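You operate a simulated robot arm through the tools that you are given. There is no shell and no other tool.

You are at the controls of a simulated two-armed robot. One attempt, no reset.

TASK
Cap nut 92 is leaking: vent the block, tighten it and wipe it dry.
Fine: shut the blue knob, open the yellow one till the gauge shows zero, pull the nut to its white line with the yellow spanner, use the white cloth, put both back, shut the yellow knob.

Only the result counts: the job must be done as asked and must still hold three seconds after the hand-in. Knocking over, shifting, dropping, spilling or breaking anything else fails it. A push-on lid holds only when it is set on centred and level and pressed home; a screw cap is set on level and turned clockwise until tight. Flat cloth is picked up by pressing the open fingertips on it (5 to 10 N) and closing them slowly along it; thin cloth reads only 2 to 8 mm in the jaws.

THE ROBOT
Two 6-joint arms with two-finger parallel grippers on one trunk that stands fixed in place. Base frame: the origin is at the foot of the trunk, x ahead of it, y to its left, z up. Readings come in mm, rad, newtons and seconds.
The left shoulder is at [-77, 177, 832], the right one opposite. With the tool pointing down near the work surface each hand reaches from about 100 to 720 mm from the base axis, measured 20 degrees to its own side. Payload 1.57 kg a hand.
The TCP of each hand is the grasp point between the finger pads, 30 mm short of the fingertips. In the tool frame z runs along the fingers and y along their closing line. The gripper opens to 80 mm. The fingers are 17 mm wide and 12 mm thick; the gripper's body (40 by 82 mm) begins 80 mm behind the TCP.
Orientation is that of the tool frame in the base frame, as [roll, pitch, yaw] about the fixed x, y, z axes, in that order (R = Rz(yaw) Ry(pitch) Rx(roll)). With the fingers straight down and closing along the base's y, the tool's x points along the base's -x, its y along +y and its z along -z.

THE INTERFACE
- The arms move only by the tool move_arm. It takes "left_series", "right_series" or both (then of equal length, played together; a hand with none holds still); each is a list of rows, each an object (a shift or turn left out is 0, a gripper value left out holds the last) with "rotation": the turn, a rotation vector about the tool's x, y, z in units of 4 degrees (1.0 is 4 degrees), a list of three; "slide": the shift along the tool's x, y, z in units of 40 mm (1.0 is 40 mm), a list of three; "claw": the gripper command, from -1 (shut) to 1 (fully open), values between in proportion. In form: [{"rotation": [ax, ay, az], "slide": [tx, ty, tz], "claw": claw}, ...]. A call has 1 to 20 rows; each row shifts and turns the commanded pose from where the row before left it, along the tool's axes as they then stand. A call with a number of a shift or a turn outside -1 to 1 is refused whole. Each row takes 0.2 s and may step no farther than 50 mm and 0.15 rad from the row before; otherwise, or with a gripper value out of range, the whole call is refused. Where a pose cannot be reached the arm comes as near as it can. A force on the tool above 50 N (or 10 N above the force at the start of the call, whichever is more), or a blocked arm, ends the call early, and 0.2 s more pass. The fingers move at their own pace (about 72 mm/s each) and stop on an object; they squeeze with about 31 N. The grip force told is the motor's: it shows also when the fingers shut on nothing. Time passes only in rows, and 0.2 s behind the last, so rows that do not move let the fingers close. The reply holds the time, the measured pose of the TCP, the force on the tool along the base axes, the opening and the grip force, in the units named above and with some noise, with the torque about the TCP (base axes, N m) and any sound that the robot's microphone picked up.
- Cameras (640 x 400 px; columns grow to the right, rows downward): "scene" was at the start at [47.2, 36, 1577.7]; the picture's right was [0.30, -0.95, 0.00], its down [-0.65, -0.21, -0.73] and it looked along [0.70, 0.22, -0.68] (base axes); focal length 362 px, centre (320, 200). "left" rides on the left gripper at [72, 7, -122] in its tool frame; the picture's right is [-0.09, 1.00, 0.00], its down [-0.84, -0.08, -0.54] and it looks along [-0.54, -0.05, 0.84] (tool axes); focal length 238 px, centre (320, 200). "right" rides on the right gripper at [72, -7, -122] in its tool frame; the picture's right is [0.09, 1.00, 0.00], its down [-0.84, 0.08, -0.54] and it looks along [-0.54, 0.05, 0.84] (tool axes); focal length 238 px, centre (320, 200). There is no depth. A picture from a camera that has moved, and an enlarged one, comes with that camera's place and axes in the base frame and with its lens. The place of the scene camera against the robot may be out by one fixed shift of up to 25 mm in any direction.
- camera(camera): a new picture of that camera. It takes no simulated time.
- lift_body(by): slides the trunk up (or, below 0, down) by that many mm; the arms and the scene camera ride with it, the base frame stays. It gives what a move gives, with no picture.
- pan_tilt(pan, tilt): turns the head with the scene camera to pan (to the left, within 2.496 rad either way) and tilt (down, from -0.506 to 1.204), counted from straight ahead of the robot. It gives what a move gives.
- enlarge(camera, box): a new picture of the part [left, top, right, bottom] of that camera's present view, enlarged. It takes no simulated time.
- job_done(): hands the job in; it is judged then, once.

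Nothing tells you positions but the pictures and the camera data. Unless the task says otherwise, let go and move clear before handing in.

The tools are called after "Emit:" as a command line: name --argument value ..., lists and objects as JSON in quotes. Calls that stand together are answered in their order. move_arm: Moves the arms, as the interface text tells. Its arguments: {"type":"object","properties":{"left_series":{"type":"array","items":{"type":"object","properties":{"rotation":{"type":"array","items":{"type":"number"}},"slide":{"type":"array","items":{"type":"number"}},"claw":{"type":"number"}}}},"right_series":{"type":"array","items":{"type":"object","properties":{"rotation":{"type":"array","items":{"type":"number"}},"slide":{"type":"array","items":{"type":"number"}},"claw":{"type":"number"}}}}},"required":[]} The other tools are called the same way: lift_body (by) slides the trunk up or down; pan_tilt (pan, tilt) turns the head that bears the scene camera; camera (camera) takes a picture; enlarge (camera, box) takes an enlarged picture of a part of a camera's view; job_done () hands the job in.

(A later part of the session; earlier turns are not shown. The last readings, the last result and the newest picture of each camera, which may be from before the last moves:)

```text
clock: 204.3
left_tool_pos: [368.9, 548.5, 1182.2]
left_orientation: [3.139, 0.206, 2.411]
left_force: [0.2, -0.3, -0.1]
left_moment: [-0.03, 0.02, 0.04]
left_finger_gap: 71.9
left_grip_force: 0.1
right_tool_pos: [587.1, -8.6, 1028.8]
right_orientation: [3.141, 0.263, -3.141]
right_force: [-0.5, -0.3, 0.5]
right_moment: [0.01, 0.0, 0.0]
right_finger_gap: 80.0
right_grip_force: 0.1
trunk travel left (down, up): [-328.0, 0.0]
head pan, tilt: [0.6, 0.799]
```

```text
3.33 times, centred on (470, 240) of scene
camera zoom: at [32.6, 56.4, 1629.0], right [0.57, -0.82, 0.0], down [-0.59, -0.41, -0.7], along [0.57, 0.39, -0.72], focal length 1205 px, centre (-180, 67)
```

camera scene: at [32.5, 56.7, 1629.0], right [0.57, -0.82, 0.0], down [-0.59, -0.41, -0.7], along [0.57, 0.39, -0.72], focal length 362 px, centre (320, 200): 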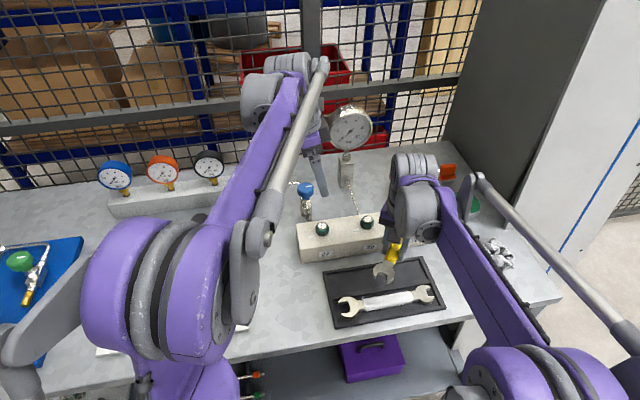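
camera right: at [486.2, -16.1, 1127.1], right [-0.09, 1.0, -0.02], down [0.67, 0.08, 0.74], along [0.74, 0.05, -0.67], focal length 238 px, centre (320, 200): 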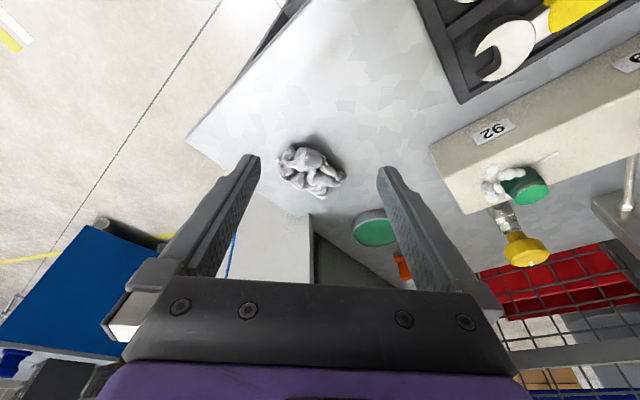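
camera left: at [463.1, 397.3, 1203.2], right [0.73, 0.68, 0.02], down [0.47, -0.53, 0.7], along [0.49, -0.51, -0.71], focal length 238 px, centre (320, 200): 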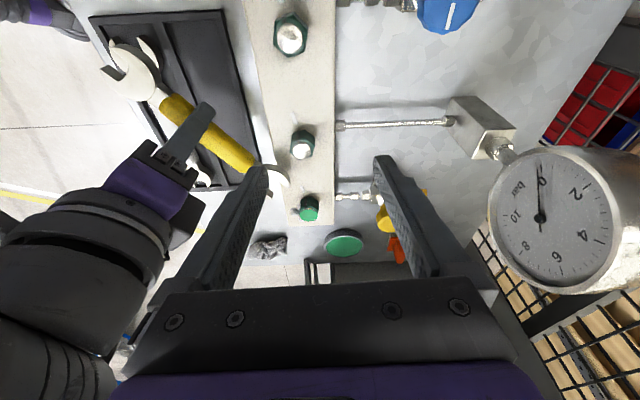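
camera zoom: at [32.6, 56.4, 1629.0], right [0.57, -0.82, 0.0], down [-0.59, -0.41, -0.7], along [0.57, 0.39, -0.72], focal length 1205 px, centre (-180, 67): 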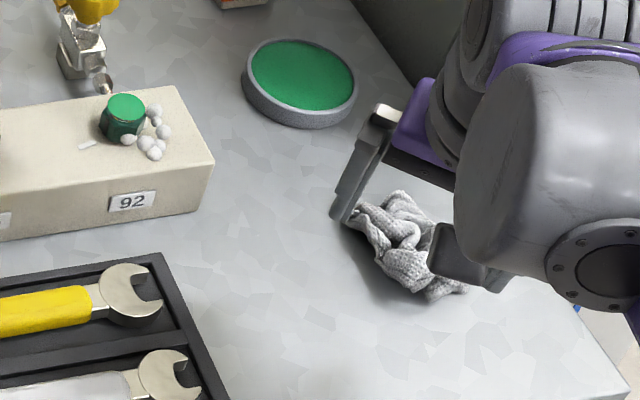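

Emit:
move_arm --right_series '[{"slide": [-0.51, -0.044, 0.58]}, {"slide": [-0.51, -0.044, 0.58]}, {"slide": [-0.51, -0.044, 0.58]}, {"slide": [-0.51, -0.044, 0.58]}, {}]'

Emit:
camera --camera "right"

Emit:
enlarge --camera "scene" --box '[430, 180, 550, 280]'

```text
clock: 205.5
left_tool_pos: [369.0, 549.1, 1182.2]
left_orientation: [3.139, 0.207, 2.408]
left_force: [0.1, -0.3, 0.2]
left_moment: [0.0, 0.0, -0.07]
left_finger_gap: 72.1
left_grip_force: 0.2
right_tool_pos: [689.7, -16.4, 962.0]
right_orientation: [-3.14, 0.262, 3.142]
right_force: [0.4, 0.5, 0.3]
right_moment: [0.01, -0.02, 0.02]
right_finger_gap: 79.9
right_grip_force: 0.1
trunk travel left (down, up): [-328.0, 0.0]
head pan, tilt: [0.6, 0.799]
```

```text
taken
camera right: at [589.0, -23.8, 1060.6], right [-0.09, 1.0, -0.02], down [0.67, 0.08, 0.74], along [0.74, 0.05, -0.67], focal length 238 px, centre (320, 200)
```

right: 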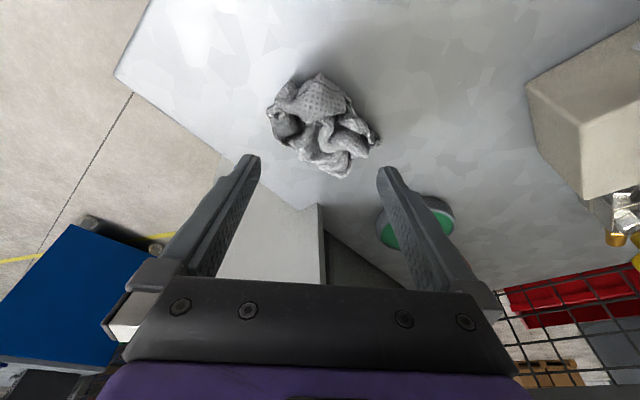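

```text
4.00 times, centred on (490, 230) of scene
camera zoom: at [31.4, 56.5, 1629.0], right [0.57, -0.82, 0.0], down [-0.59, -0.41, -0.7], along [0.58, 0.39, -0.72], focal length 1446 px, centre (-360, 80)
```

zoom: 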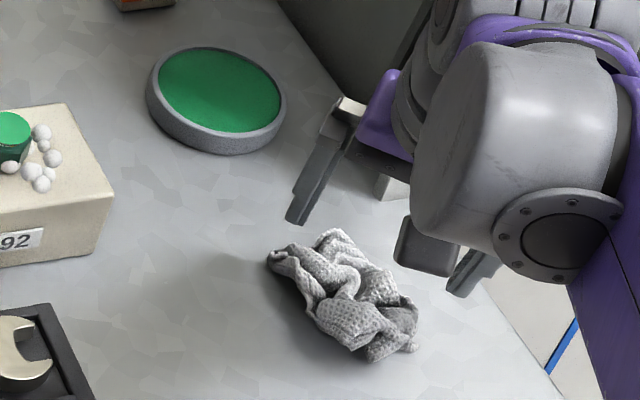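

Emit:
move_arm --right_series '[{"slide": [0.17, 0, 0.43], "claw": 0.5}, {"slide": [0.17, 0, 0.43]}, {}]'

Emit:
camera --camera "right"

```text
clock: 206.1
left_tool_pos: [366.5, 548.1, 1184.6]
left_orientation: [3.139, 0.209, 2.41]
left_force: [0.8, -0.5, -0.3]
left_moment: [-0.03, 0.02, 0.0]
left_finger_gap: 71.8
left_grip_force: 0.1
right_tool_pos: [687.3, -14.5, 942.6]
right_orientation: [3.136, 0.28, 3.135]
right_force: [-0.7, -1.5, 48.1]
right_moment: [1.56, -0.05, 0.17]
right_finger_gap: 60.4
right_grip_force: 0.4
trunk travel left (down, up): [-328.0, 0.0]
head pan, tilt: [0.6, 0.799]
stopped in row 2 (right hand): the force on the tool passed its limit at 69 N (the readings are from after the stop); the commanded pose is now the measured one
```

```text
taken
camera right: at [584.5, -23.1, 1038.3], right [-0.09, 1.0, -0.02], down [0.66, 0.07, 0.75], along [0.75, 0.05, -0.66], focal length 238 px, centre (320, 200)
```

right: 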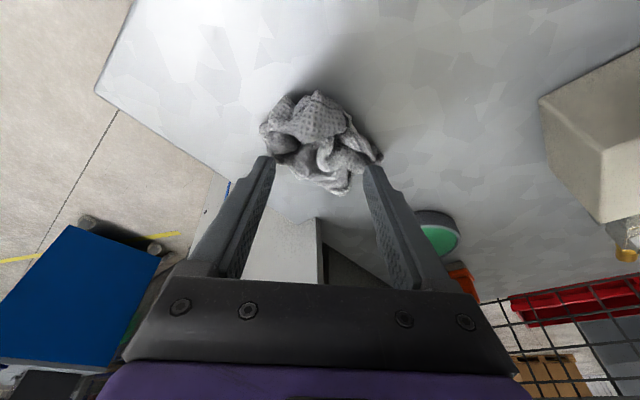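

A finger pressed on a lobe of the cloth; I raise and look at the cloth's shape for the best grasp direction.

Emit:
move_arm --right_series '[{"slide": [0, 0, -0.4]}, {"slide": [0.6, 0, -0.3]}, {"slide": [0.6, 0, -0.3]}, {}]'

Emit:
enlarge --camera "right" --box '[240, 100, 400, 230]'

Emit:
enlarge --camera "scene" --box '[450, 210, 530, 280]'

```text
clock: 207.1
left_tool_pos: [369.7, 548.8, 1182.3]
left_orientation: [3.14, 0.204, 2.408]
left_force: [-0.4, -0.2, -0.1]
left_moment: [-0.03, -0.02, -0.02]
left_finger_gap: 72.1
left_grip_force: 0.0
right_tool_pos: [630.2, -16.1, 960.7]
right_orientation: [3.139, 0.272, 3.138]
right_force: [-0.2, -0.4, 0.3]
right_moment: [0.03, 0.02, -0.01]
right_finger_gap: 59.9
right_grip_force: 0.0
trunk travel left (down, up): [-328.0, 0.0]
head pan, tilt: [0.6, 0.799]
```

```text
3.08 times, centred on (320, 165) of right
camera zoom: at [529.1, -23.6, 1058.8], right [-0.09, 1.0, -0.02], down [0.66, 0.07, 0.75], along [0.75, 0.05, -0.66], focal length 733 px, centre (320, 308)
```

zoom: 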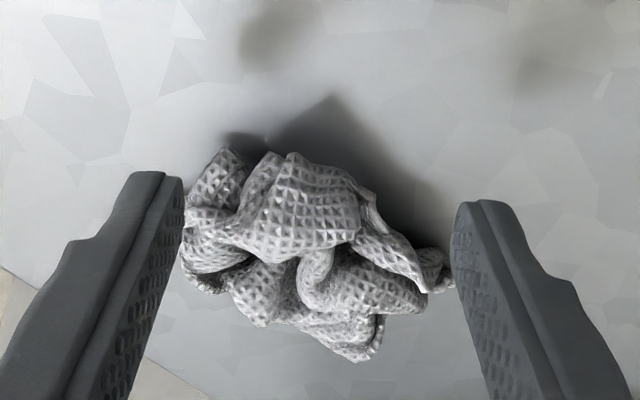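

```text
5.71 times, centred on (490, 245) of scene
camera zoom: at [32.5, 56.4, 1629.0], right [0.57, -0.82, 0.0], down [-0.59, -0.41, -0.7], along [0.57, 0.39, -0.72], focal length 2066 px, centre (-651, -57)
```

zoom: 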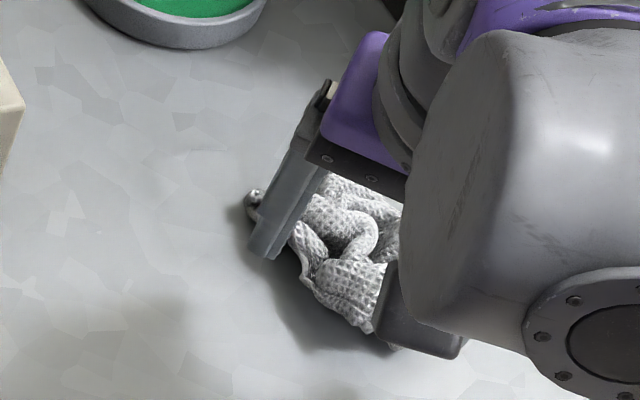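

The rag is longer across (y) than deep (x), so I'll turn the hand to close along x and come down vertically over its middle.

Emit:
move_arm --right_series '[{"rotation": [0, 1, 0], "claw": 1}, {"rotation": [0, 1, 0]}, {"rotation": [0, 1, 0]}, {"rotation": [0, 0.9, 0]}, {"rotation": [0, 0, 1]}, {"rotation": [0, 0, 1]}, {"rotation": [0, 0, 1]}, {"rotation": [0, 0, 1]}, {"rotation": [0, 0, 1]}, {"rotation": [0, 0, 1]}, {"rotation": [0, 0, 1]}, {"rotation": [0, 0, 1]}, {"rotation": [0, 0, 1]}, {"rotation": [0, 0, 1]}, {"rotation": [0, 0, 1]}, {"rotation": [0, 0, 1]}, {"rotation": [0, 0, 1]}, {"rotation": [0, 0, 1]}, {"rotation": [0, 0, 1]}, {"rotation": [0, 0, 1]}]'

Emit:
move_arm --right_series '[{"rotation": [0, 0, 1]}, {"rotation": [0, 0, 1]}, {"rotation": [0, 0, 1]}, {"rotation": [0, 0, 1]}, {"rotation": [0, 0, 1]}, {"rotation": [0, 0, 1]}, {"rotation": [0, 0, 0.5]}, {}]'

Emit:
camera --camera "right"

Emit:
enlarge --camera "scene" --box '[420, 180, 540, 280]'

```text
clock: 211.3
left_tool_pos: [368.5, 548.5, 1182.6]
left_orientation: [3.14, 0.206, 2.409]
left_force: [0.2, 0.9, 0.1]
left_moment: [0.0, -0.01, 0.0]
left_finger_gap: 72.1
left_grip_force: 0.0
right_tool_pos: [631.7, -15.7, 961.5]
right_orientation: [3.139, -0.001, 2.022]
right_force: [-0.1, -0.2, -0.8]
right_moment: [0.01, -0.02, -0.03]
right_finger_gap: 79.9
right_grip_force: 0.0
trunk travel left (down, up): [-328.0, 0.0]
head pan, tilt: [0.6, 0.799]
```

```text
clock: 213.1
left_tool_pos: [368.2, 548.9, 1182.6]
left_orientation: [3.14, 0.206, 2.409]
left_force: [-0.9, -0.6, -0.2]
left_moment: [0.0, -0.04, -0.03]
left_finger_gap: 71.9
left_grip_force: 0.0
right_tool_pos: [630.8, -16.2, 962.5]
right_orientation: [-3.141, -0.003, 1.568]
right_force: [-0.4, 0.4, 0.9]
right_moment: [0.01, 0.01, 0.04]
right_finger_gap: 80.3
right_grip_force: 0.0
trunk travel left (down, up): [-328.0, 0.0]
head pan, tilt: [0.6, 0.799]
```

```text
taken
camera right: at [624.9, 55.1, 1083.3], right [1.0, 0.09, 0.0], down [0.07, -0.84, 0.54], along [0.05, -0.54, -0.84], focal length 238 px, centre (320, 200)
```

right: 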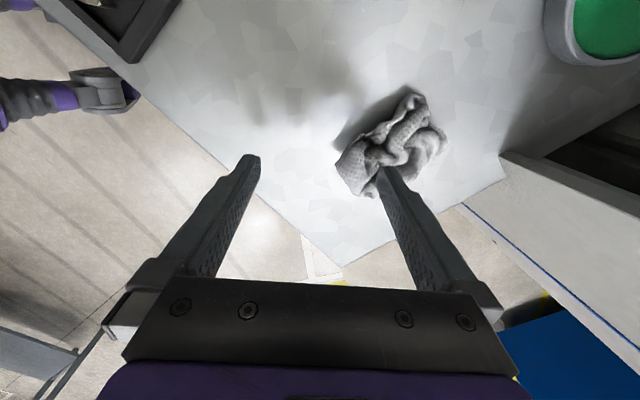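

```text
4.00 times, centred on (480, 230) of scene
camera zoom: at [32.3, 56.5, 1629.0], right [0.57, -0.82, 0.0], down [-0.59, -0.41, -0.7], along [0.58, 0.39, -0.72], focal length 1446 px, centre (-320, 80)
```

zoom: 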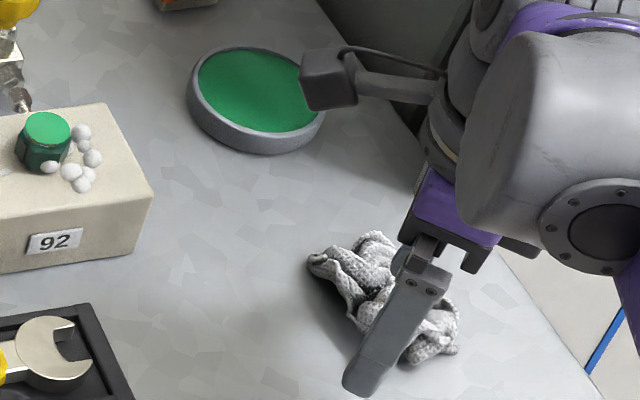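

Emit:
enlarge --camera "right" --box '[300, 70, 480, 220]'

```text
2.67 times, centred on (390, 145) of right
camera zoom: at [624.9, 55.1, 1083.3], right [1.0, 0.09, 0.0], down [0.07, -0.84, 0.54], along [0.05, -0.54, -0.84], focal length 636 px, centre (133, 347)
```

zoom: 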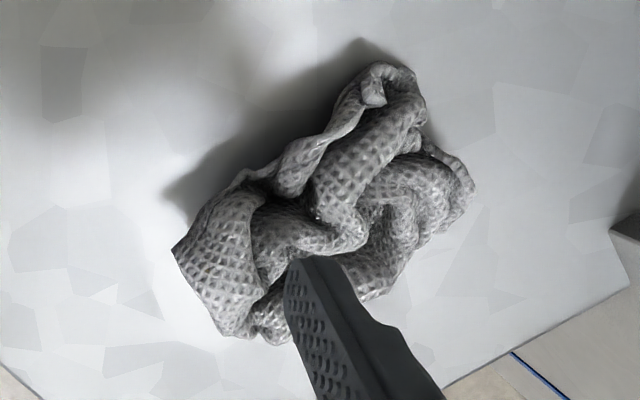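

The rag's long axis runs at about 48°, roughly 110 by 60 mm, centre near (697,-20). I rotate so the fingers straddle its narrow width and move over it.

Emit:
move_arm --right_series '[{"rotation": [0, 0, 1]}, {"rotation": [0, 0, 1]}, {"rotation": [0, 0, 1]}, {"rotation": [0, 0, 1]}, {"rotation": [0, 0, 1]}, {"rotation": [0, 0, 1]}, {"rotation": [0, 0, 1]}, {"rotation": [0, 0, 1]}, {"rotation": [0, 0, 1]}, {"rotation": [0, 0, 1]}, {"rotation": [0, 0, 0.5]}, {}]'

Emit:
move_arm --right_series '[{"slide": [0.53, 0.6, 0]}, {"slide": [0.53, 0.6, 0]}, {}]'

Emit:
camera --camera "right"

Emit:
enlarge --camera "scene" --box '[420, 180, 540, 280]'

```text
clock: 215.7
left_tool_pos: [368.6, 548.1, 1183.0]
left_orientation: [3.138, 0.207, 2.411]
left_force: [0.0, -0.6, 0.1]
left_moment: [-0.01, -0.01, 0.0]
left_finger_gap: 71.9
left_grip_force: 0.0
right_tool_pos: [630.3, -16.7, 961.0]
right_orientation: [-3.139, -0.003, 0.835]
right_force: [-0.2, 0.1, -0.1]
right_moment: [-0.05, 0.04, 0.01]
right_finger_gap: 79.9
right_grip_force: 0.0
trunk travel left (down, up): [-328.0, 0.0]
head pan, tilt: [0.6, 0.799]
```

```text
clock: 216.5
left_tool_pos: [368.6, 549.6, 1181.2]
left_orientation: [3.141, 0.206, 2.409]
left_force: [0.8, -0.5, -0.1]
left_moment: [-0.03, -0.01, 0.02]
left_finger_gap: 72.2
left_grip_force: 0.2
right_tool_pos: [694.7, -18.6, 961.7]
right_orientation: [-3.139, -0.003, 0.837]
right_force: [-0.4, 0.7, -0.6]
right_moment: [0.02, -0.06, -0.04]
right_finger_gap: 80.0
right_grip_force: 0.1
trunk travel left (down, up): [-328.0, 0.0]
head pan, tilt: [0.6, 0.799]
```

```text
taken
camera right: at [738.3, 38.6, 1083.1], right [0.8, -0.6, 0.0], down [-0.5, -0.67, 0.54], along [-0.32, -0.43, -0.84], focal length 238 px, centre (320, 200)
```

right: 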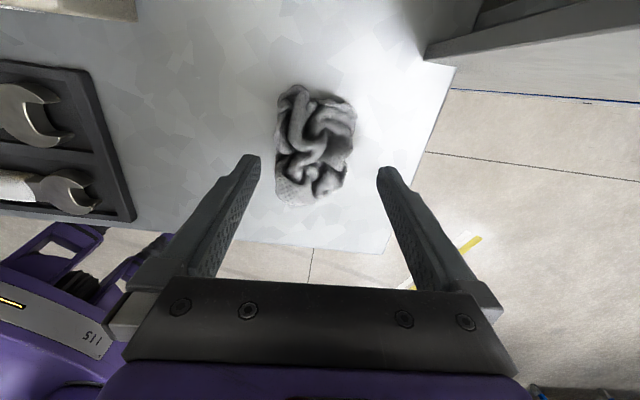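

```text
4.00 times, centred on (480, 230) of scene
camera zoom: at [31.5, 56.6, 1629.0], right [0.57, -0.82, 0.0], down [-0.59, -0.41, -0.7], along [0.58, 0.39, -0.72], focal length 1446 px, centre (-320, 80)
```

zoom: 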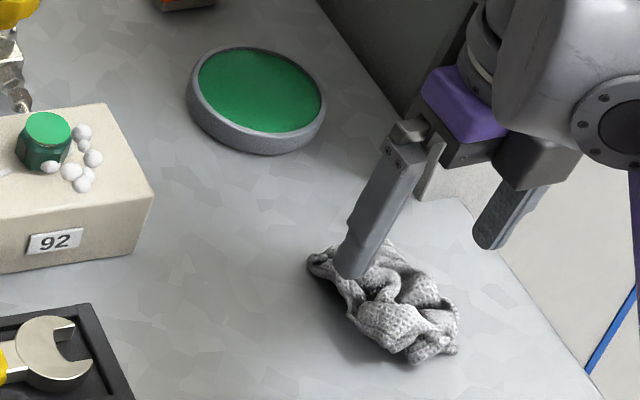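

Emit:
move_arm --right_series '[{"slide": [0, -0.08, 0.3]}, {"slide": [0, 0, 0.3]}, {"slide": [0, 0, 0.2]}, {}]'

Emit:
camera --camera "right"

```text
clock: 217.5
left_tool_pos: [370.2, 549.0, 1181.3]
left_orientation: [3.14, 0.207, 2.408]
left_force: [-0.3, -0.7, -0.2]
left_moment: [-0.01, -0.02, -0.03]
left_finger_gap: 71.8
left_grip_force: 0.0
right_tool_pos: [691.8, -13.4, 929.8]
right_orientation: [-3.139, -0.001, 0.837]
right_force: [0.5, -0.1, 0.1]
right_moment: [-0.02, 0.0, 0.0]
right_finger_gap: 80.0
right_grip_force: 0.1
trunk travel left (down, up): [-328.0, 0.0]
head pan, tilt: [0.6, 0.799]
```

```text
taken
camera right: at [735.7, 42.8, 1051.4], right [0.8, -0.6, 0.0], down [-0.5, -0.67, 0.54], along [-0.32, -0.43, -0.84], focal length 238 px, centre (320, 200)
```

right: 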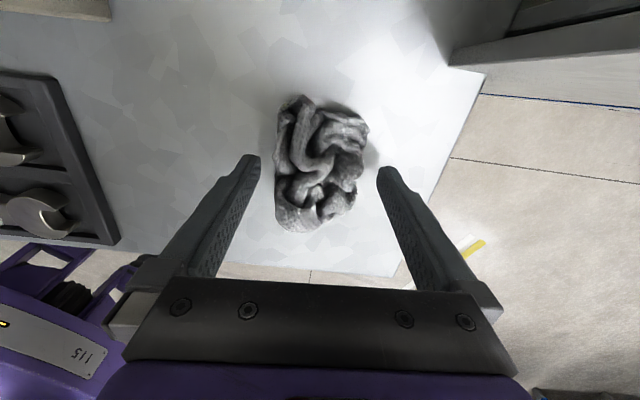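

Emit:
move_arm --right_series '[{"slide": [0, 0, 0.12]}, {"slide": [0, 0, 0.12]}, {}]'

Emit:
move_arm --right_series '[{"slide": [0, 0, 0.1]}, {}]'

Emit:
camera --camera "right"

```text
clock: 218.3
left_tool_pos: [369.1, 548.1, 1183.1]
left_orientation: [3.139, 0.205, 2.407]
left_force: [0.7, 0.9, -0.8]
left_moment: [-0.02, 0.01, 0.01]
left_finger_gap: 72.0
left_grip_force: 0.0
right_tool_pos: [692.4, -13.7, 920.9]
right_orientation: [-3.141, -0.002, 0.835]
right_force: [-0.1, 0.8, -0.1]
right_moment: [0.02, 0.05, -0.02]
right_finger_gap: 79.7
right_grip_force: 0.0
trunk travel left (down, up): [-328.0, 0.0]
head pan, tilt: [0.6, 0.799]
```

```text
clock: 218.9
left_tool_pos: [369.3, 548.5, 1182.4]
left_orientation: [3.14, 0.206, 2.41]
left_force: [0.5, 0.9, 1.1]
left_moment: [-0.04, -0.01, 0.05]
left_finger_gap: 71.9
left_grip_force: 0.0
right_tool_pos: [691.6, -14.9, 917.6]
right_orientation: [-3.14, 0.0, 0.836]
right_force: [0.5, 0.3, -0.5]
right_moment: [-0.01, 0.01, -0.01]
right_finger_gap: 79.8
right_grip_force: 0.1
trunk travel left (down, up): [-328.0, 0.0]
head pan, tilt: [0.6, 0.799]
```

```text
taken
camera right: at [736.1, 42.2, 1037.6], right [0.8, -0.6, 0.0], down [-0.5, -0.67, 0.54], along [-0.33, -0.43, -0.84], focal length 238 px, centre (320, 200)
```

right: 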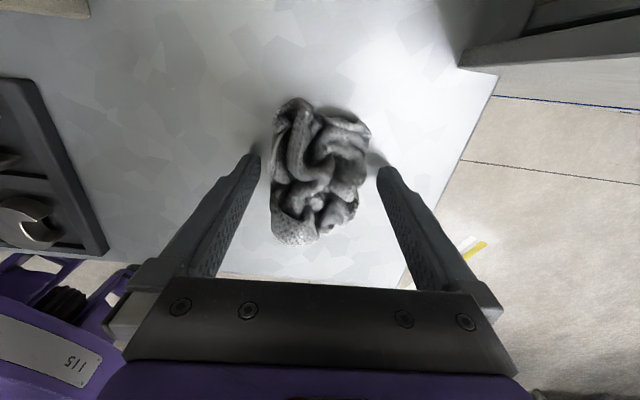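

The fingers now straddle the rag with nothing touching. I close slowly on it.

Emit:
move_arm --right_series '[{"claw": 0.7}, {"claw": 0.5}, {"claw": 0.3}, {"claw": 0.1}, {"claw": -0.1}, {"claw": -0.3}, {"claw": -0.5}, {"claw": -0.7}, {"claw": -0.9}, {"claw": -1}, {}, {}]'

Emit:
camera --camera "right"

Emit:
enlarge --camera "scene" --box '[420, 180, 540, 280]'

```text
clock: 221.5
left_tool_pos: [368.6, 548.3, 1181.3]
left_orientation: [3.139, 0.206, 2.408]
left_force: [-0.1, 0.3, 0.2]
left_moment: [0.02, 0.02, -0.03]
left_finger_gap: 72.1
left_grip_force: 0.1
right_tool_pos: [693.4, -14.2, 916.2]
right_orientation: [-3.14, -0.002, 0.836]
right_force: [-0.6, -0.4, -0.1]
right_moment: [-0.03, -0.01, 0.05]
right_finger_gap: 57.6
right_grip_force: 30.9
trunk travel left (down, up): [-328.0, 0.0]
head pan, tilt: [0.6, 0.799]
```

```text
taken
camera right: at [736.1, 42.3, 1037.6], right [0.8, -0.6, 0.0], down [-0.5, -0.67, 0.54], along [-0.33, -0.43, -0.84], focal length 238 px, centre (320, 200)
```

right: 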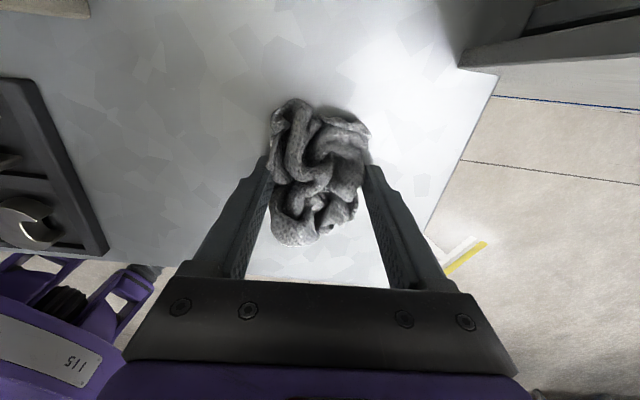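

```text
4.00 times, centred on (480, 230) of scene
camera zoom: at [32.3, 56.5, 1629.0], right [0.57, -0.82, 0.0], down [-0.59, -0.41, -0.7], along [0.58, 0.39, -0.72], focal length 1446 px, centre (-320, 80)
```

zoom: 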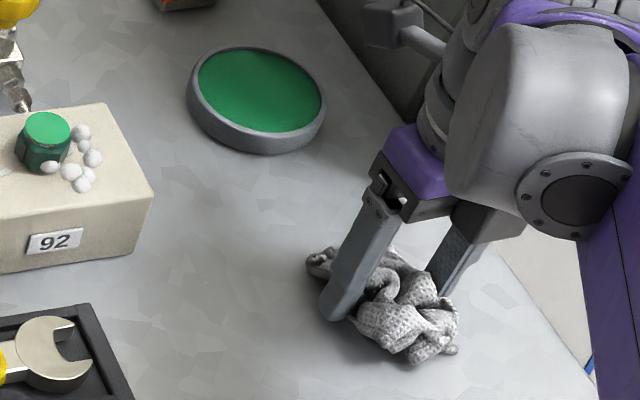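

The rag is gripped (57.6 mm, 31 N). I lift it gently.

Emit:
move_arm --right_series '[{"slide": [0, 0, -0.08]}, {"slide": [0, 0, -0.12]}, {"slide": [0, 0, -0.2]}, {"slide": [0, 0, -0.25]}, {"slide": [0, 0, -0.25]}, {}]'

Emit:
camera --camera "right"

Emit:
enlarge --camera "scene" --box '[420, 180, 540, 280]'

```text
clock: 222.9
left_tool_pos: [368.4, 548.8, 1182.4]
left_orientation: [3.14, 0.205, 2.408]
left_force: [0.4, 0.5, 0.5]
left_moment: [-0.02, 0.01, -0.01]
left_finger_gap: 71.9
left_grip_force: 0.1
right_tool_pos: [692.8, -13.9, 951.3]
right_orientation: [-3.141, -0.003, 0.837]
right_force: [0.2, -0.5, -0.4]
right_moment: [-0.01, -0.01, -0.03]
right_finger_gap: 57.8
right_grip_force: 30.8
trunk travel left (down, up): [-328.0, 0.0]
head pan, tilt: [0.6, 0.799]
```

```text
taken
camera right: at [736.0, 42.3, 1072.6], right [0.8, -0.6, 0.0], down [-0.5, -0.67, 0.54], along [-0.33, -0.43, -0.84], focal length 238 px, centre (320, 200)
```

right: 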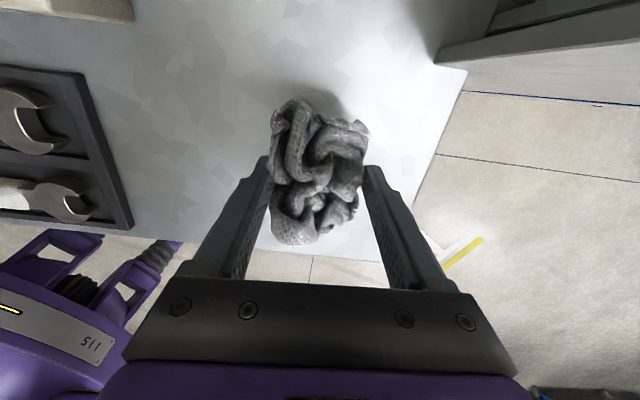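

```text
4.00 times, centred on (480, 230) of scene
camera zoom: at [32.4, 56.5, 1629.0], right [0.57, -0.82, 0.0], down [-0.59, -0.41, -0.7], along [0.57, 0.39, -0.72], focal length 1446 px, centre (-320, 80)
```

zoom: 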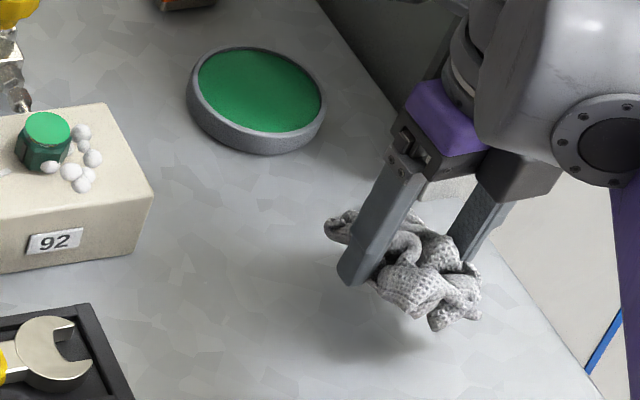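

The rag is up. I carry it inward to in front of nut 92, turn it so its long end points at the nut, and raise it above block height.

Emit:
move_arm --right_series '[{"slide": [-0.02, -0.4, 0]}, {"slide": [-0.05, -0.8, 0]}, {"slide": [-0.05, -0.8, 0]}, {"slide": [-0.03, -0.4, -0.3]}, {"slide": [0, 0, -0.5]}, {"slide": [0, 0, -0.5]}, {"rotation": [0, 0, -1]}, {"rotation": [0, 0, -1]}, {"rotation": [0, 0, -1]}, {"rotation": [0, 0, -1]}, {"rotation": [0, 0, -1]}, {"rotation": [0, 0, -1]}, {"rotation": [0, 0, -1]}, {"rotation": [0, 0, -1]}, {}]'

Emit:
camera --camera "right"

Emit:
enlarge --camera "scene" --box '[380, 180, 500, 280]'

```text
clock: 226.1
left_tool_pos: [368.4, 549.9, 1181.9]
left_orientation: [3.138, 0.207, 2.409]
left_force: [0.8, -0.5, 0.0]
left_moment: [-0.01, 0.0, 0.0]
left_finger_gap: 72.4
left_grip_force: 0.0
right_tool_pos: [617.6, 45.9, 1004.4]
right_orientation: [3.14, -0.004, 1.394]
right_force: [0.2, -0.1, 0.1]
right_moment: [0.0, 0.0, -0.01]
right_finger_gap: 57.6
right_grip_force: 30.7
trunk travel left (down, up): [-328.0, 0.0]
head pan, tilt: [0.6, 0.799]
```

```text
taken
camera right: at [623.8, 116.6, 1125.4], right [1.0, -0.08, 0.0], down [-0.07, -0.84, 0.54], along [-0.05, -0.54, -0.84], focal length 238 px, centre (320, 200)
```

right: 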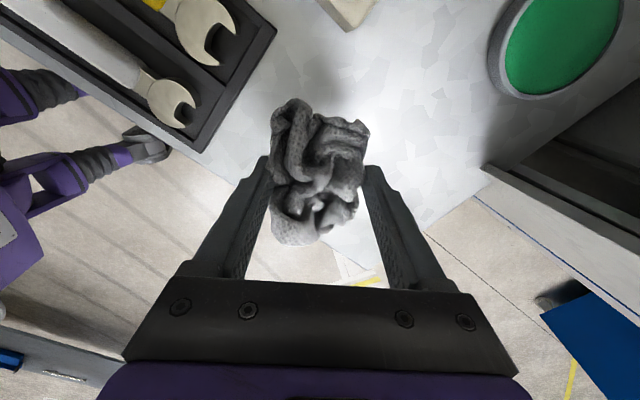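

```text
4.00 times, centred on (440, 230) of scene
camera zoom: at [32.3, 56.5, 1629.0], right [0.57, -0.82, 0.0], down [-0.59, -0.41, -0.7], along [0.58, 0.39, -0.72], focal length 1446 px, centre (-160, 80)
```

zoom: 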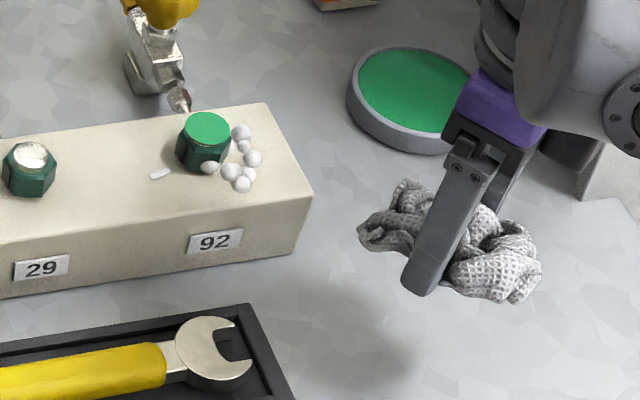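

Emit:
move_arm --right_series '[{"slide": [0.5, -0.05, 0]}, {"slide": [0.7, -0.07, 0]}, {"slide": [0.27, -0.03, 0.2]}, {"slide": [0, 0, 0.3]}, {}]'

Emit:
enlarge --camera "scene" --box '[390, 190, 470, 250]'

```text
clock: 227.3
left_tool_pos: [369.8, 548.6, 1182.4]
left_orientation: [3.139, 0.206, 2.409]
left_force: [0.9, -0.3, 0.0]
left_moment: [-0.02, 0.01, 0.0]
left_finger_gap: 72.1
left_grip_force: 0.1
right_tool_pos: [621.6, 105.0, 984.7]
right_orientation: [3.141, -0.004, 1.395]
right_force: [0.5, -0.5, -0.2]
right_moment: [-0.01, 0.01, -0.02]
right_finger_gap: 57.8
right_grip_force: 30.4
trunk travel left (down, up): [-328.0, 0.0]
head pan, tilt: [0.6, 0.799]
```

```text
6.67 times, centred on (430, 220) of scene
camera zoom: at [32.2, 56.5, 1629.0], right [0.57, -0.82, 0.0], down [-0.59, -0.41, -0.7], along [0.58, 0.39, -0.72], focal length 2411 px, centre (-413, 67)
```

zoom: 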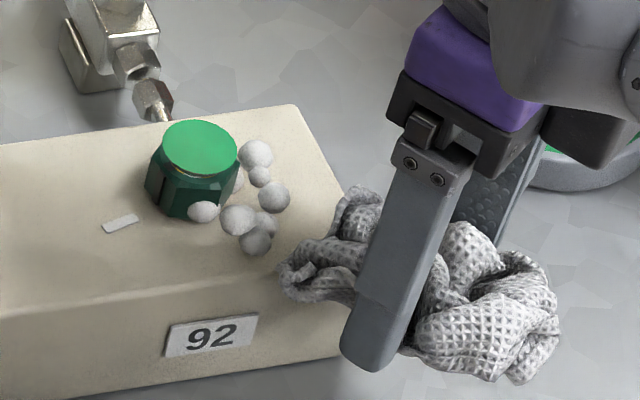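

Emit:
move_arm --right_series '[{"slide": [0.2, 0, 0.03]}, {"slide": [0.2, 0, 0.03]}, {}]'

Emit:
enlarge --camera "scene" --box '[390, 190, 470, 250]'

```text
clock: 228.1
left_tool_pos: [368.5, 548.1, 1182.7]
left_orientation: [-3.141, 0.205, 2.408]
left_force: [0.6, 0.0, 0.1]
left_moment: [0.0, -0.01, -0.02]
left_finger_gap: 72.0
left_grip_force: 0.0
right_tool_pos: [624.9, 121.0, 981.8]
right_orientation: [3.141, -0.003, 1.395]
right_force: [0.1, -0.5, 0.3]
right_moment: [-0.02, -0.02, -0.02]
right_finger_gap: 57.9
right_grip_force: 30.8
trunk travel left (down, up): [-328.0, 0.0]
head pan, tilt: [0.6, 0.799]
```

```text
6.67 times, centred on (430, 220) of scene
camera zoom: at [32.3, 56.4, 1629.0], right [0.57, -0.82, 0.0], down [-0.59, -0.41, -0.7], along [0.58, 0.39, -0.72], focal length 2411 px, centre (-413, 67)
```

zoom: 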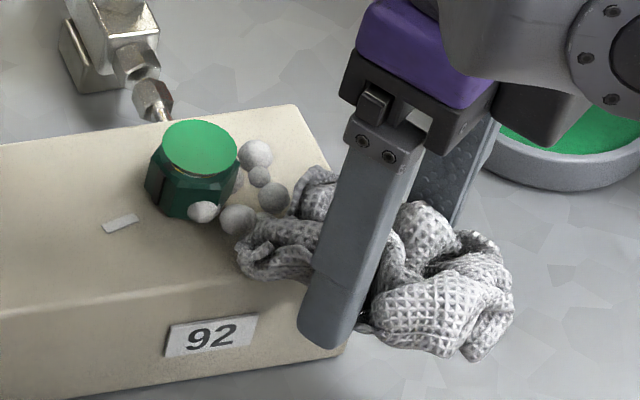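

Emit:
move_arm --right_series '[{"slide": [0.15, 0, 0.03]}, {"slide": [0.12, 0, 0.0]}, {}]'

Emit:
enlarge --camera "scene" --box '[390, 190, 470, 250]'

```text
clock: 228.9
left_tool_pos: [368.8, 548.9, 1182.6]
left_orientation: [3.139, 0.207, 2.408]
left_force: [0.3, 0.3, 0.7]
left_moment: [-0.01, 0.0, -0.02]
left_finger_gap: 72.0
left_grip_force: 0.1
right_tool_pos: [627.0, 131.0, 979.8]
right_orientation: [-3.141, -0.003, 1.395]
right_force: [-0.1, 0.1, -0.2]
right_moment: [-0.02, -0.02, -0.04]
right_finger_gap: 57.9
right_grip_force: 31.1
trunk travel left (down, up): [-328.0, 0.0]
head pan, tilt: [0.6, 0.799]
```

```text
6.67 times, centred on (430, 220) of scene
camera zoom: at [32.3, 56.4, 1629.0], right [0.57, -0.82, 0.0], down [-0.59, -0.41, -0.7], along [0.58, 0.39, -0.72], focal length 2411 px, centre (-413, 67)
```

zoom: 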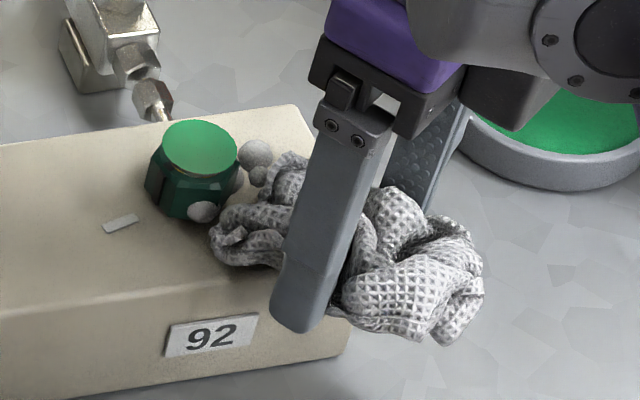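

Emit:
move_arm --right_series '[{"slide": [0.1, 0, 0]}, {"slide": [0.1, 0, 0]}, {}]'

Emit:
enlarge --camera "scene" --box '[390, 190, 470, 250]'

```text
clock: 229.7
left_tool_pos: [369.5, 548.1, 1182.1]
left_orientation: [3.14, 0.205, 2.409]
left_force: [-0.3, 0.1, 0.4]
left_moment: [-0.02, 0.03, 0.03]
left_finger_gap: 71.8
left_grip_force: 0.1
right_tool_pos: [627.7, 137.7, 980.7]
right_orientation: [3.141, -0.002, 1.393]
right_force: [-1.5, -6.3, -0.4]
right_moment: [-0.19, 0.02, 0.1]
right_finger_gap: 57.8
right_grip_force: 31.2
trunk travel left (down, up): [-328.0, 0.0]
head pan, tilt: [0.6, 0.799]
```

```text
6.67 times, centred on (430, 220) of scene
camera zoom: at [32.1, 55.6, 1629.0], right [0.57, -0.82, 0.0], down [-0.59, -0.4, -0.7], along [0.58, 0.39, -0.72], focal length 2411 px, centre (-413, 67)
```

zoom: 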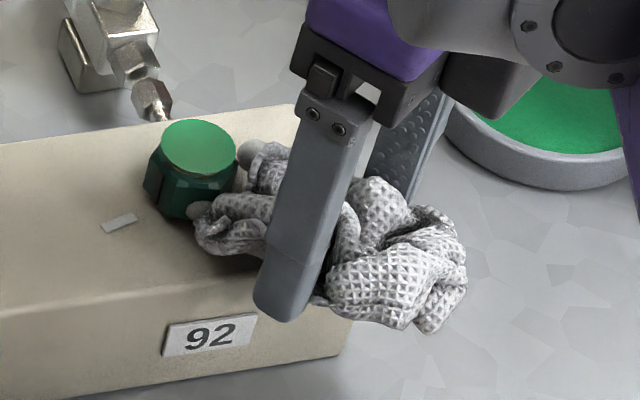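

The rag now presses lightly on the nut. I wipe it sideways along the front and right of the nut.

Emit:
move_arm --right_series '[{"slide": [0, 0.15, 0.02]}, {"slide": [0, 0.15, 0.02]}, {"slide": [0.03, 0.15, 0]}, {"slide": [0.05, 0.1, 0]}, {"slide": [0, -0.15, 0]}, {"slide": [-0.03, -0.15, 0]}, {"slide": [-0.05, -0.15, 0]}, {"slide": [0, -0.15, 0]}, {"slide": [0, -0.15, 0]}, {"slide": [0, 0.15, 0]}, {"slide": [0, 0.15, 0]}]'

Emit:
enlarge --camera "scene" --box '[390, 190, 470, 250]'

```text
clock: 232.1
left_tool_pos: [369.3, 548.7, 1182.2]
left_orientation: [3.14, 0.207, 2.409]
left_force: [0.0, 0.1, -0.3]
left_moment: [-0.01, -0.03, 0.01]
left_finger_gap: 72.0
left_grip_force: 0.0
right_tool_pos: [630.9, 138.7, 979.8]
right_orientation: [-3.141, -0.003, 1.395]
right_force: [-5.1, -5.1, -0.6]
right_moment: [-0.1, 0.19, 0.32]
right_finger_gap: 57.6
right_grip_force: 30.7
trunk travel left (down, up): [-328.0, 0.0]
head pan, tilt: [0.6, 0.799]
```

```text
6.67 times, centred on (430, 220) of scene
camera zoom: at [32.1, 55.8, 1629.1], right [0.57, -0.82, 0.0], down [-0.59, -0.41, -0.7], along [0.58, 0.39, -0.72], focal length 2411 px, centre (-413, 67)
```

zoom: 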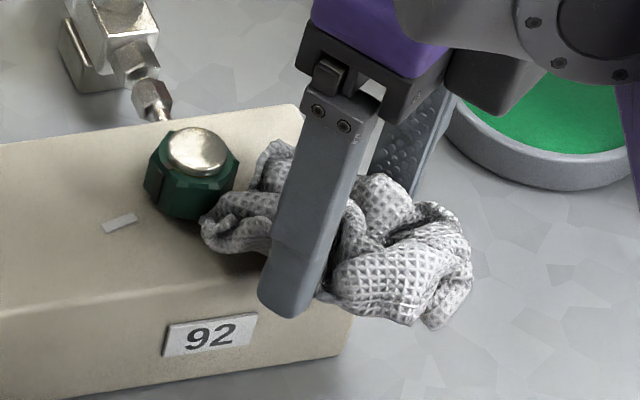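

The foam and green film are gone; the dome shines like the others. I back off and check all around the nut.

Emit:
move_arm --right_series '[{"slide": [-0.2, 0, 0]}, {"slide": [-0.5, 0, -0.1]}, {"slide": [-0.6, 0, -0.2]}, {"slide": [-0.6, 0, -0.1]}, {}]'

Emit:
enlarge --camera "scene" --box '[390, 190, 470, 250]'

Emit:
enlarge --camera "scene" --box '[310, 90, 430, 190]'

```text
clock: 233.3
left_tool_pos: [369.8, 549.4, 1182.6]
left_orientation: [-3.141, 0.207, 2.409]
left_force: [0.7, -0.6, 0.5]
left_moment: [0.0, 0.0, 0.0]
left_finger_gap: 72.2
left_grip_force: 0.0
right_tool_pos: [618.6, 61.1, 994.7]
right_orientation: [-3.142, -0.001, 1.394]
right_force: [0.2, 0.3, 0.8]
right_moment: [-0.03, -0.03, -0.01]
right_finger_gap: 57.7
right_grip_force: 30.9
trunk travel left (down, up): [-328.0, 0.0]
head pan, tilt: [0.6, 0.799]
```

```text
6.67 times, centred on (430, 220) of scene
camera zoom: at [32.5, 57.0, 1629.0], right [0.57, -0.82, 0.0], down [-0.59, -0.41, -0.7], along [0.57, 0.39, -0.72], focal length 2411 px, centre (-413, 67)
```

zoom: 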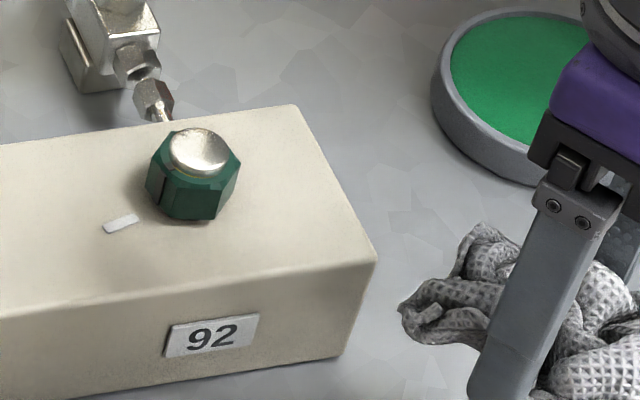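

```text
4.00 times, centred on (370, 140) of scene
camera zoom: at [32.5, 57.0, 1629.0], right [0.57, -0.82, 0.0], down [-0.59, -0.41, -0.7], along [0.57, 0.39, -0.72], focal length 1446 px, centre (120, 440)
```

zoom: 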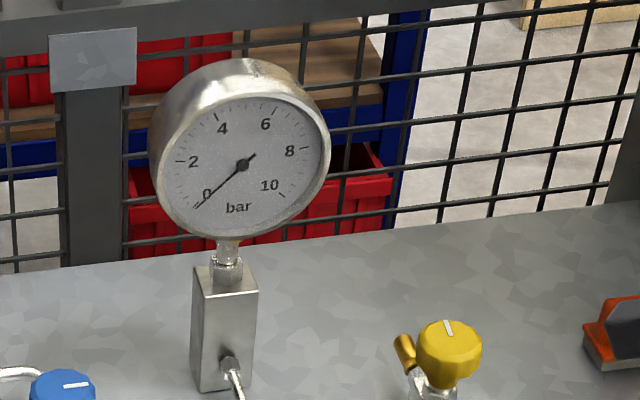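

Nut 92 is dry and its mark faces the line; the gauge shows zero. Now I carry the rag back to where it lay.

Emit:
enlarge --camera "scene" --box '[420, 150, 480, 200]'

Emit:
move_arm --right_series '[{"slide": [-0.38, 0, -0.25]}, {"rotation": [0, 0, 1]}, {"rotation": [0, 0, 1]}, {"rotation": [0, 0, 1]}, {"rotation": [0, 0, 1]}, {"rotation": [0, 0, 1]}, {"rotation": [0, 0, 1]}, {"rotation": [0, 0, 1]}, {"rotation": [0, 0, 1]}, {"slide": [0, 0, 0.5]}, {"slide": [0, 0, 0.5]}, {"slide": [0.03, 0.4, 0.3]}, {"slide": [0.05, 0.8, 0]}, {"slide": [0.05, 0.8, 0]}, {"slide": [0.02, 0.4, 0]}, {}]'

Emit:
camera --camera "right"

Emit:
enlarge --camera "scene" --box '[420, 180, 540, 280]'

```text
8.00 times, centred on (450, 175) of scene
camera zoom: at [32.5, 57.0, 1629.0], right [0.57, -0.82, 0.0], down [-0.59, -0.41, -0.7], along [0.57, 0.39, -0.72], focal length 2893 px, centre (-720, 400)
```

zoom: 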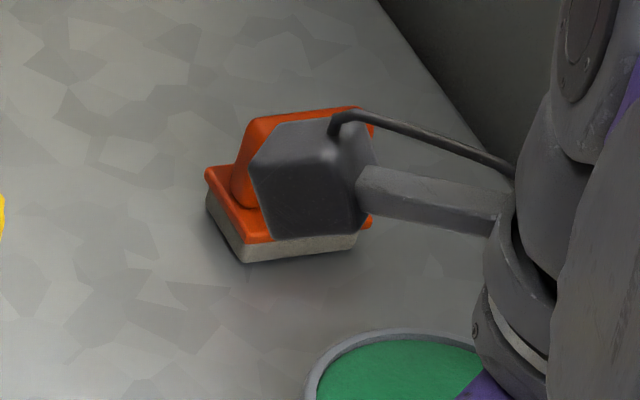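

```text
clock: 236.7
left_tool_pos: [369.3, 548.5, 1181.6]
left_orientation: [3.141, 0.206, 2.409]
left_force: [0.4, 1.0, -1.1]
left_moment: [0.05, 0.0, -0.01]
left_finger_gap: 71.9
left_grip_force: 0.1
right_tool_pos: [692.8, -12.1, 952.0]
right_orientation: [-3.141, -0.003, 0.834]
right_force: [1.5, -0.1, -0.1]
right_moment: [0.0, -0.01, 0.02]
right_finger_gap: 59.7
right_grip_force: 30.9
trunk travel left (down, up): [-328.0, 0.0]
head pan, tilt: [0.6, 0.799]
```

```text
taken
camera right: at [735.4, 45.0, 1074.4], right [0.8, -0.6, 0.0], down [-0.5, -0.67, 0.54], along [-0.32, -0.43, -0.84], focal length 238 px, centre (320, 200)
```

right: 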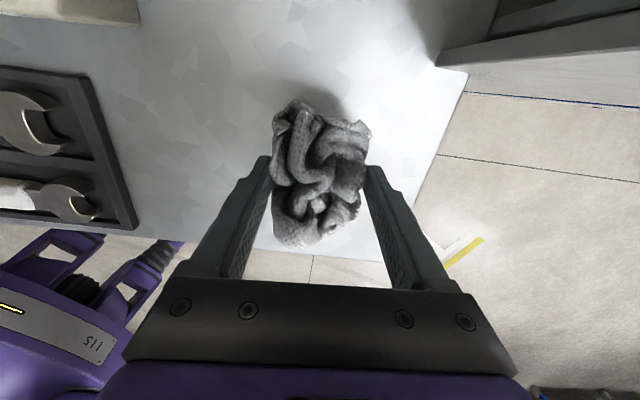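

```text
4.00 times, centred on (480, 230) of scene
camera zoom: at [32.2, 56.6, 1629.0], right [0.57, -0.82, 0.0], down [-0.59, -0.41, -0.7], along [0.58, 0.39, -0.72], focal length 1446 px, centre (-320, 80)
```

zoom: 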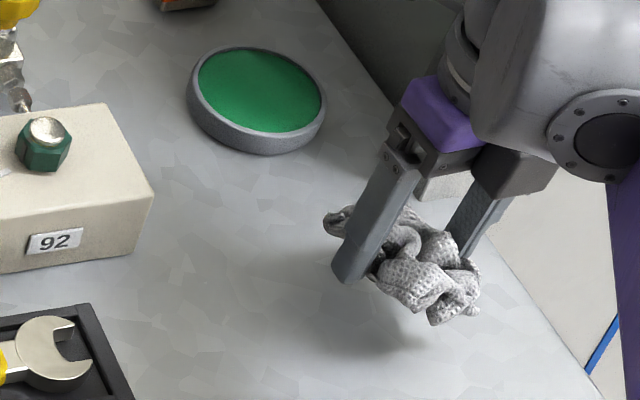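

Emit:
move_arm --right_series '[{"slide": [0, 0, 0.25]}, {"slide": [0, 0, 0.25]}, {"slide": [0, 0, 0.2]}, {"slide": [0, 0, 0.1]}, {"slide": [0, 0, 0.05]}, {}]'

Emit:
move_arm --right_series '[{"slide": [0, 0, 0.04]}, {}]'

```text
clock: 238.1
left_tool_pos: [369.9, 549.2, 1182.4]
left_orientation: [3.14, 0.205, 2.409]
left_force: [0.0, 0.5, -0.2]
left_moment: [-0.02, 0.04, -0.01]
left_finger_gap: 71.8
left_grip_force: 0.1
right_tool_pos: [690.7, -10.7, 919.9]
right_orientation: [-3.139, -0.002, 0.836]
right_force: [-1.2, -0.3, -0.4]
right_moment: [-0.01, -0.01, 0.0]
right_finger_gap: 59.3
right_grip_force: 30.9
trunk travel left (down, up): [-328.0, 0.0]
head pan, tilt: [0.6, 0.799]
```

```text
clock: 238.7
left_tool_pos: [368.9, 548.8, 1181.7]
left_orientation: [3.139, 0.206, 2.409]
left_force: [-0.2, -0.1, -0.9]
left_moment: [0.02, -0.03, -0.02]
left_finger_gap: 71.7
left_grip_force: 0.1
right_tool_pos: [691.8, -10.5, 917.0]
right_orientation: [-3.14, -0.004, 0.834]
right_force: [0.0, -0.2, -0.2]
right_moment: [0.01, -0.01, 0.04]
right_finger_gap: 59.1
right_grip_force: 30.6
trunk travel left (down, up): [-328.0, 0.0]
head pan, tilt: [0.6, 0.799]
```

Emit:
move_arm --right_series '[{"slide": [-0.05, 0.077, 0]}, {"slide": [0, 0, 0.04]}, {}]'

Emit:
move_arm --right_series '[{"slide": [0, 0, 0.04]}, {}]'

Emit:
enlarge --camera "scene" --box '[420, 180, 540, 280]'

```text
clock: 239.5
left_tool_pos: [369.2, 549.2, 1181.1]
left_orientation: [3.139, 0.207, 2.409]
left_force: [0.0, -0.3, 0.9]
left_moment: [-0.02, 0.0, -0.02]
left_finger_gap: 72.1
left_grip_force: 0.1
right_tool_pos: [692.2, -15.8, 916.0]
right_orientation: [-3.141, -0.002, 0.836]
right_force: [-0.4, -0.6, -0.5]
right_moment: [-0.03, -0.03, 0.02]
right_finger_gap: 59.3
right_grip_force: 30.6
trunk travel left (down, up): [-328.0, 0.0]
head pan, tilt: [0.6, 0.799]
```

```text
clock: 240.1
left_tool_pos: [369.0, 548.7, 1182.3]
left_orientation: [3.141, 0.206, 2.408]
left_force: [-0.4, 0.4, 0.1]
left_moment: [0.0, 0.01, 0.0]
left_finger_gap: 72.2
left_grip_force: 0.1
right_tool_pos: [692.3, -16.1, 914.6]
right_orientation: [-3.14, -0.003, 0.836]
right_force: [3.9, -0.1, 11.4]
right_moment: [-0.27, -0.38, 0.06]
right_finger_gap: 59.3
right_grip_force: 31.1
trunk travel left (down, up): [-328.0, 0.0]
head pan, tilt: [0.6, 0.799]
```

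```text
4.00 times, centred on (480, 230) of scene
camera zoom: at [31.4, 56.5, 1629.1], right [0.57, -0.82, 0.0], down [-0.59, -0.41, -0.7], along [0.58, 0.39, -0.72], focal length 1446 px, centre (-320, 80)
```

zoom: 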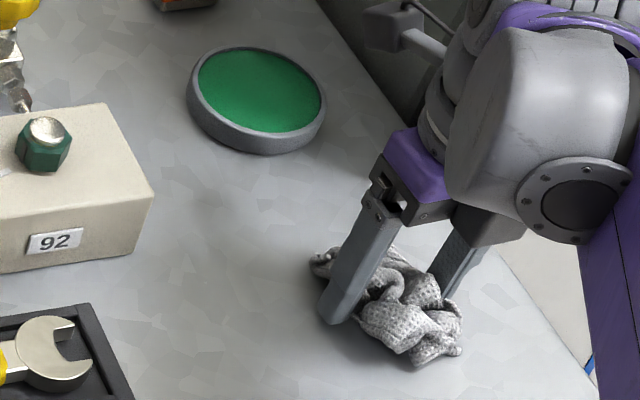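

The rag rests on the bench again in its old place. I open the fingers slowly and rise.

Emit:
move_arm --right_series '[{"claw": -0.3}, {"claw": 0.6}, {"claw": 0.8}, {"claw": 1}, {}, {"slide": [0, 0, -0.2]}, {"slide": [0, 0, -0.5]}, {"slide": [0, 0, -0.4]}, {"slide": [0, -0.6, 0]}, {"slide": [0, -0.9, 0]}, {"slide": [0, -0.9, -0.3]}, {}]'

Emit:
camera --camera "scene"

Emit:
enlarge --camera "scene" --box '[420, 180, 540, 280]'

```text
clock: 242.7
left_tool_pos: [369.4, 547.9, 1181.5]
left_orientation: [3.138, 0.207, 2.408]
left_force: [-0.5, 0.2, 0.1]
left_moment: [0.03, 0.03, 0.02]
left_finger_gap: 71.9
left_grip_force: 0.1
right_tool_pos: [618.7, 48.0, 970.5]
right_orientation: [-3.14, -0.003, 0.834]
right_force: [-0.8, 0.1, -0.4]
right_moment: [0.03, 0.02, 0.02]
right_finger_gap: 79.9
right_grip_force: 0.0
trunk travel left (down, up): [-328.0, 0.0]
head pan, tilt: [0.6, 0.799]
```

```text
taken
camera scene: at [33.0, 56.1, 1629.0], right [0.57, -0.82, 0.0], down [-0.59, -0.41, -0.7], along [0.57, 0.39, -0.72], focal length 362 px, centre (320, 200)
```

scene: 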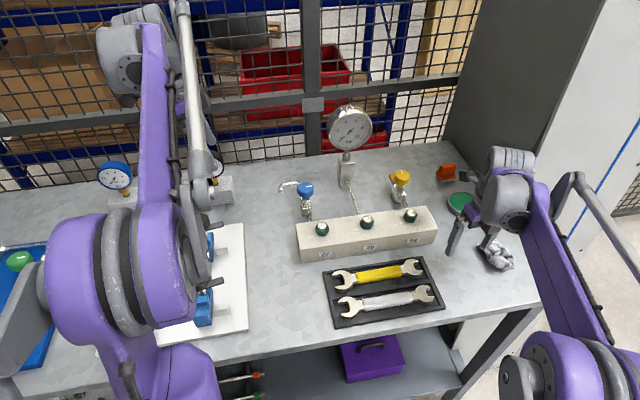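

```text
4.00 times, centred on (480, 230) of scene
camera zoom: at [33.0, 56.1, 1629.0], right [0.57, -0.82, 0.0], down [-0.59, -0.41, -0.7], along [0.57, 0.39, -0.72], focal length 1446 px, centre (-320, 80)
```

zoom: 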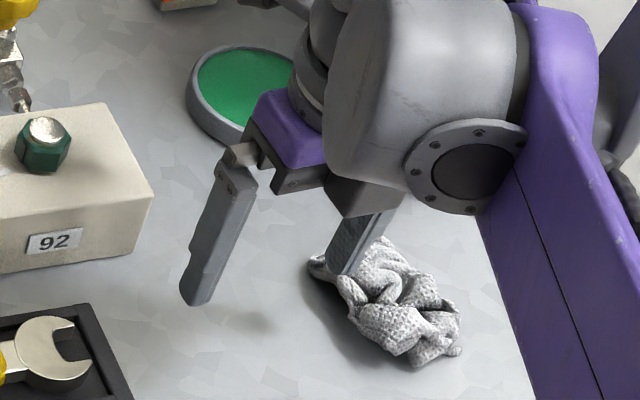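

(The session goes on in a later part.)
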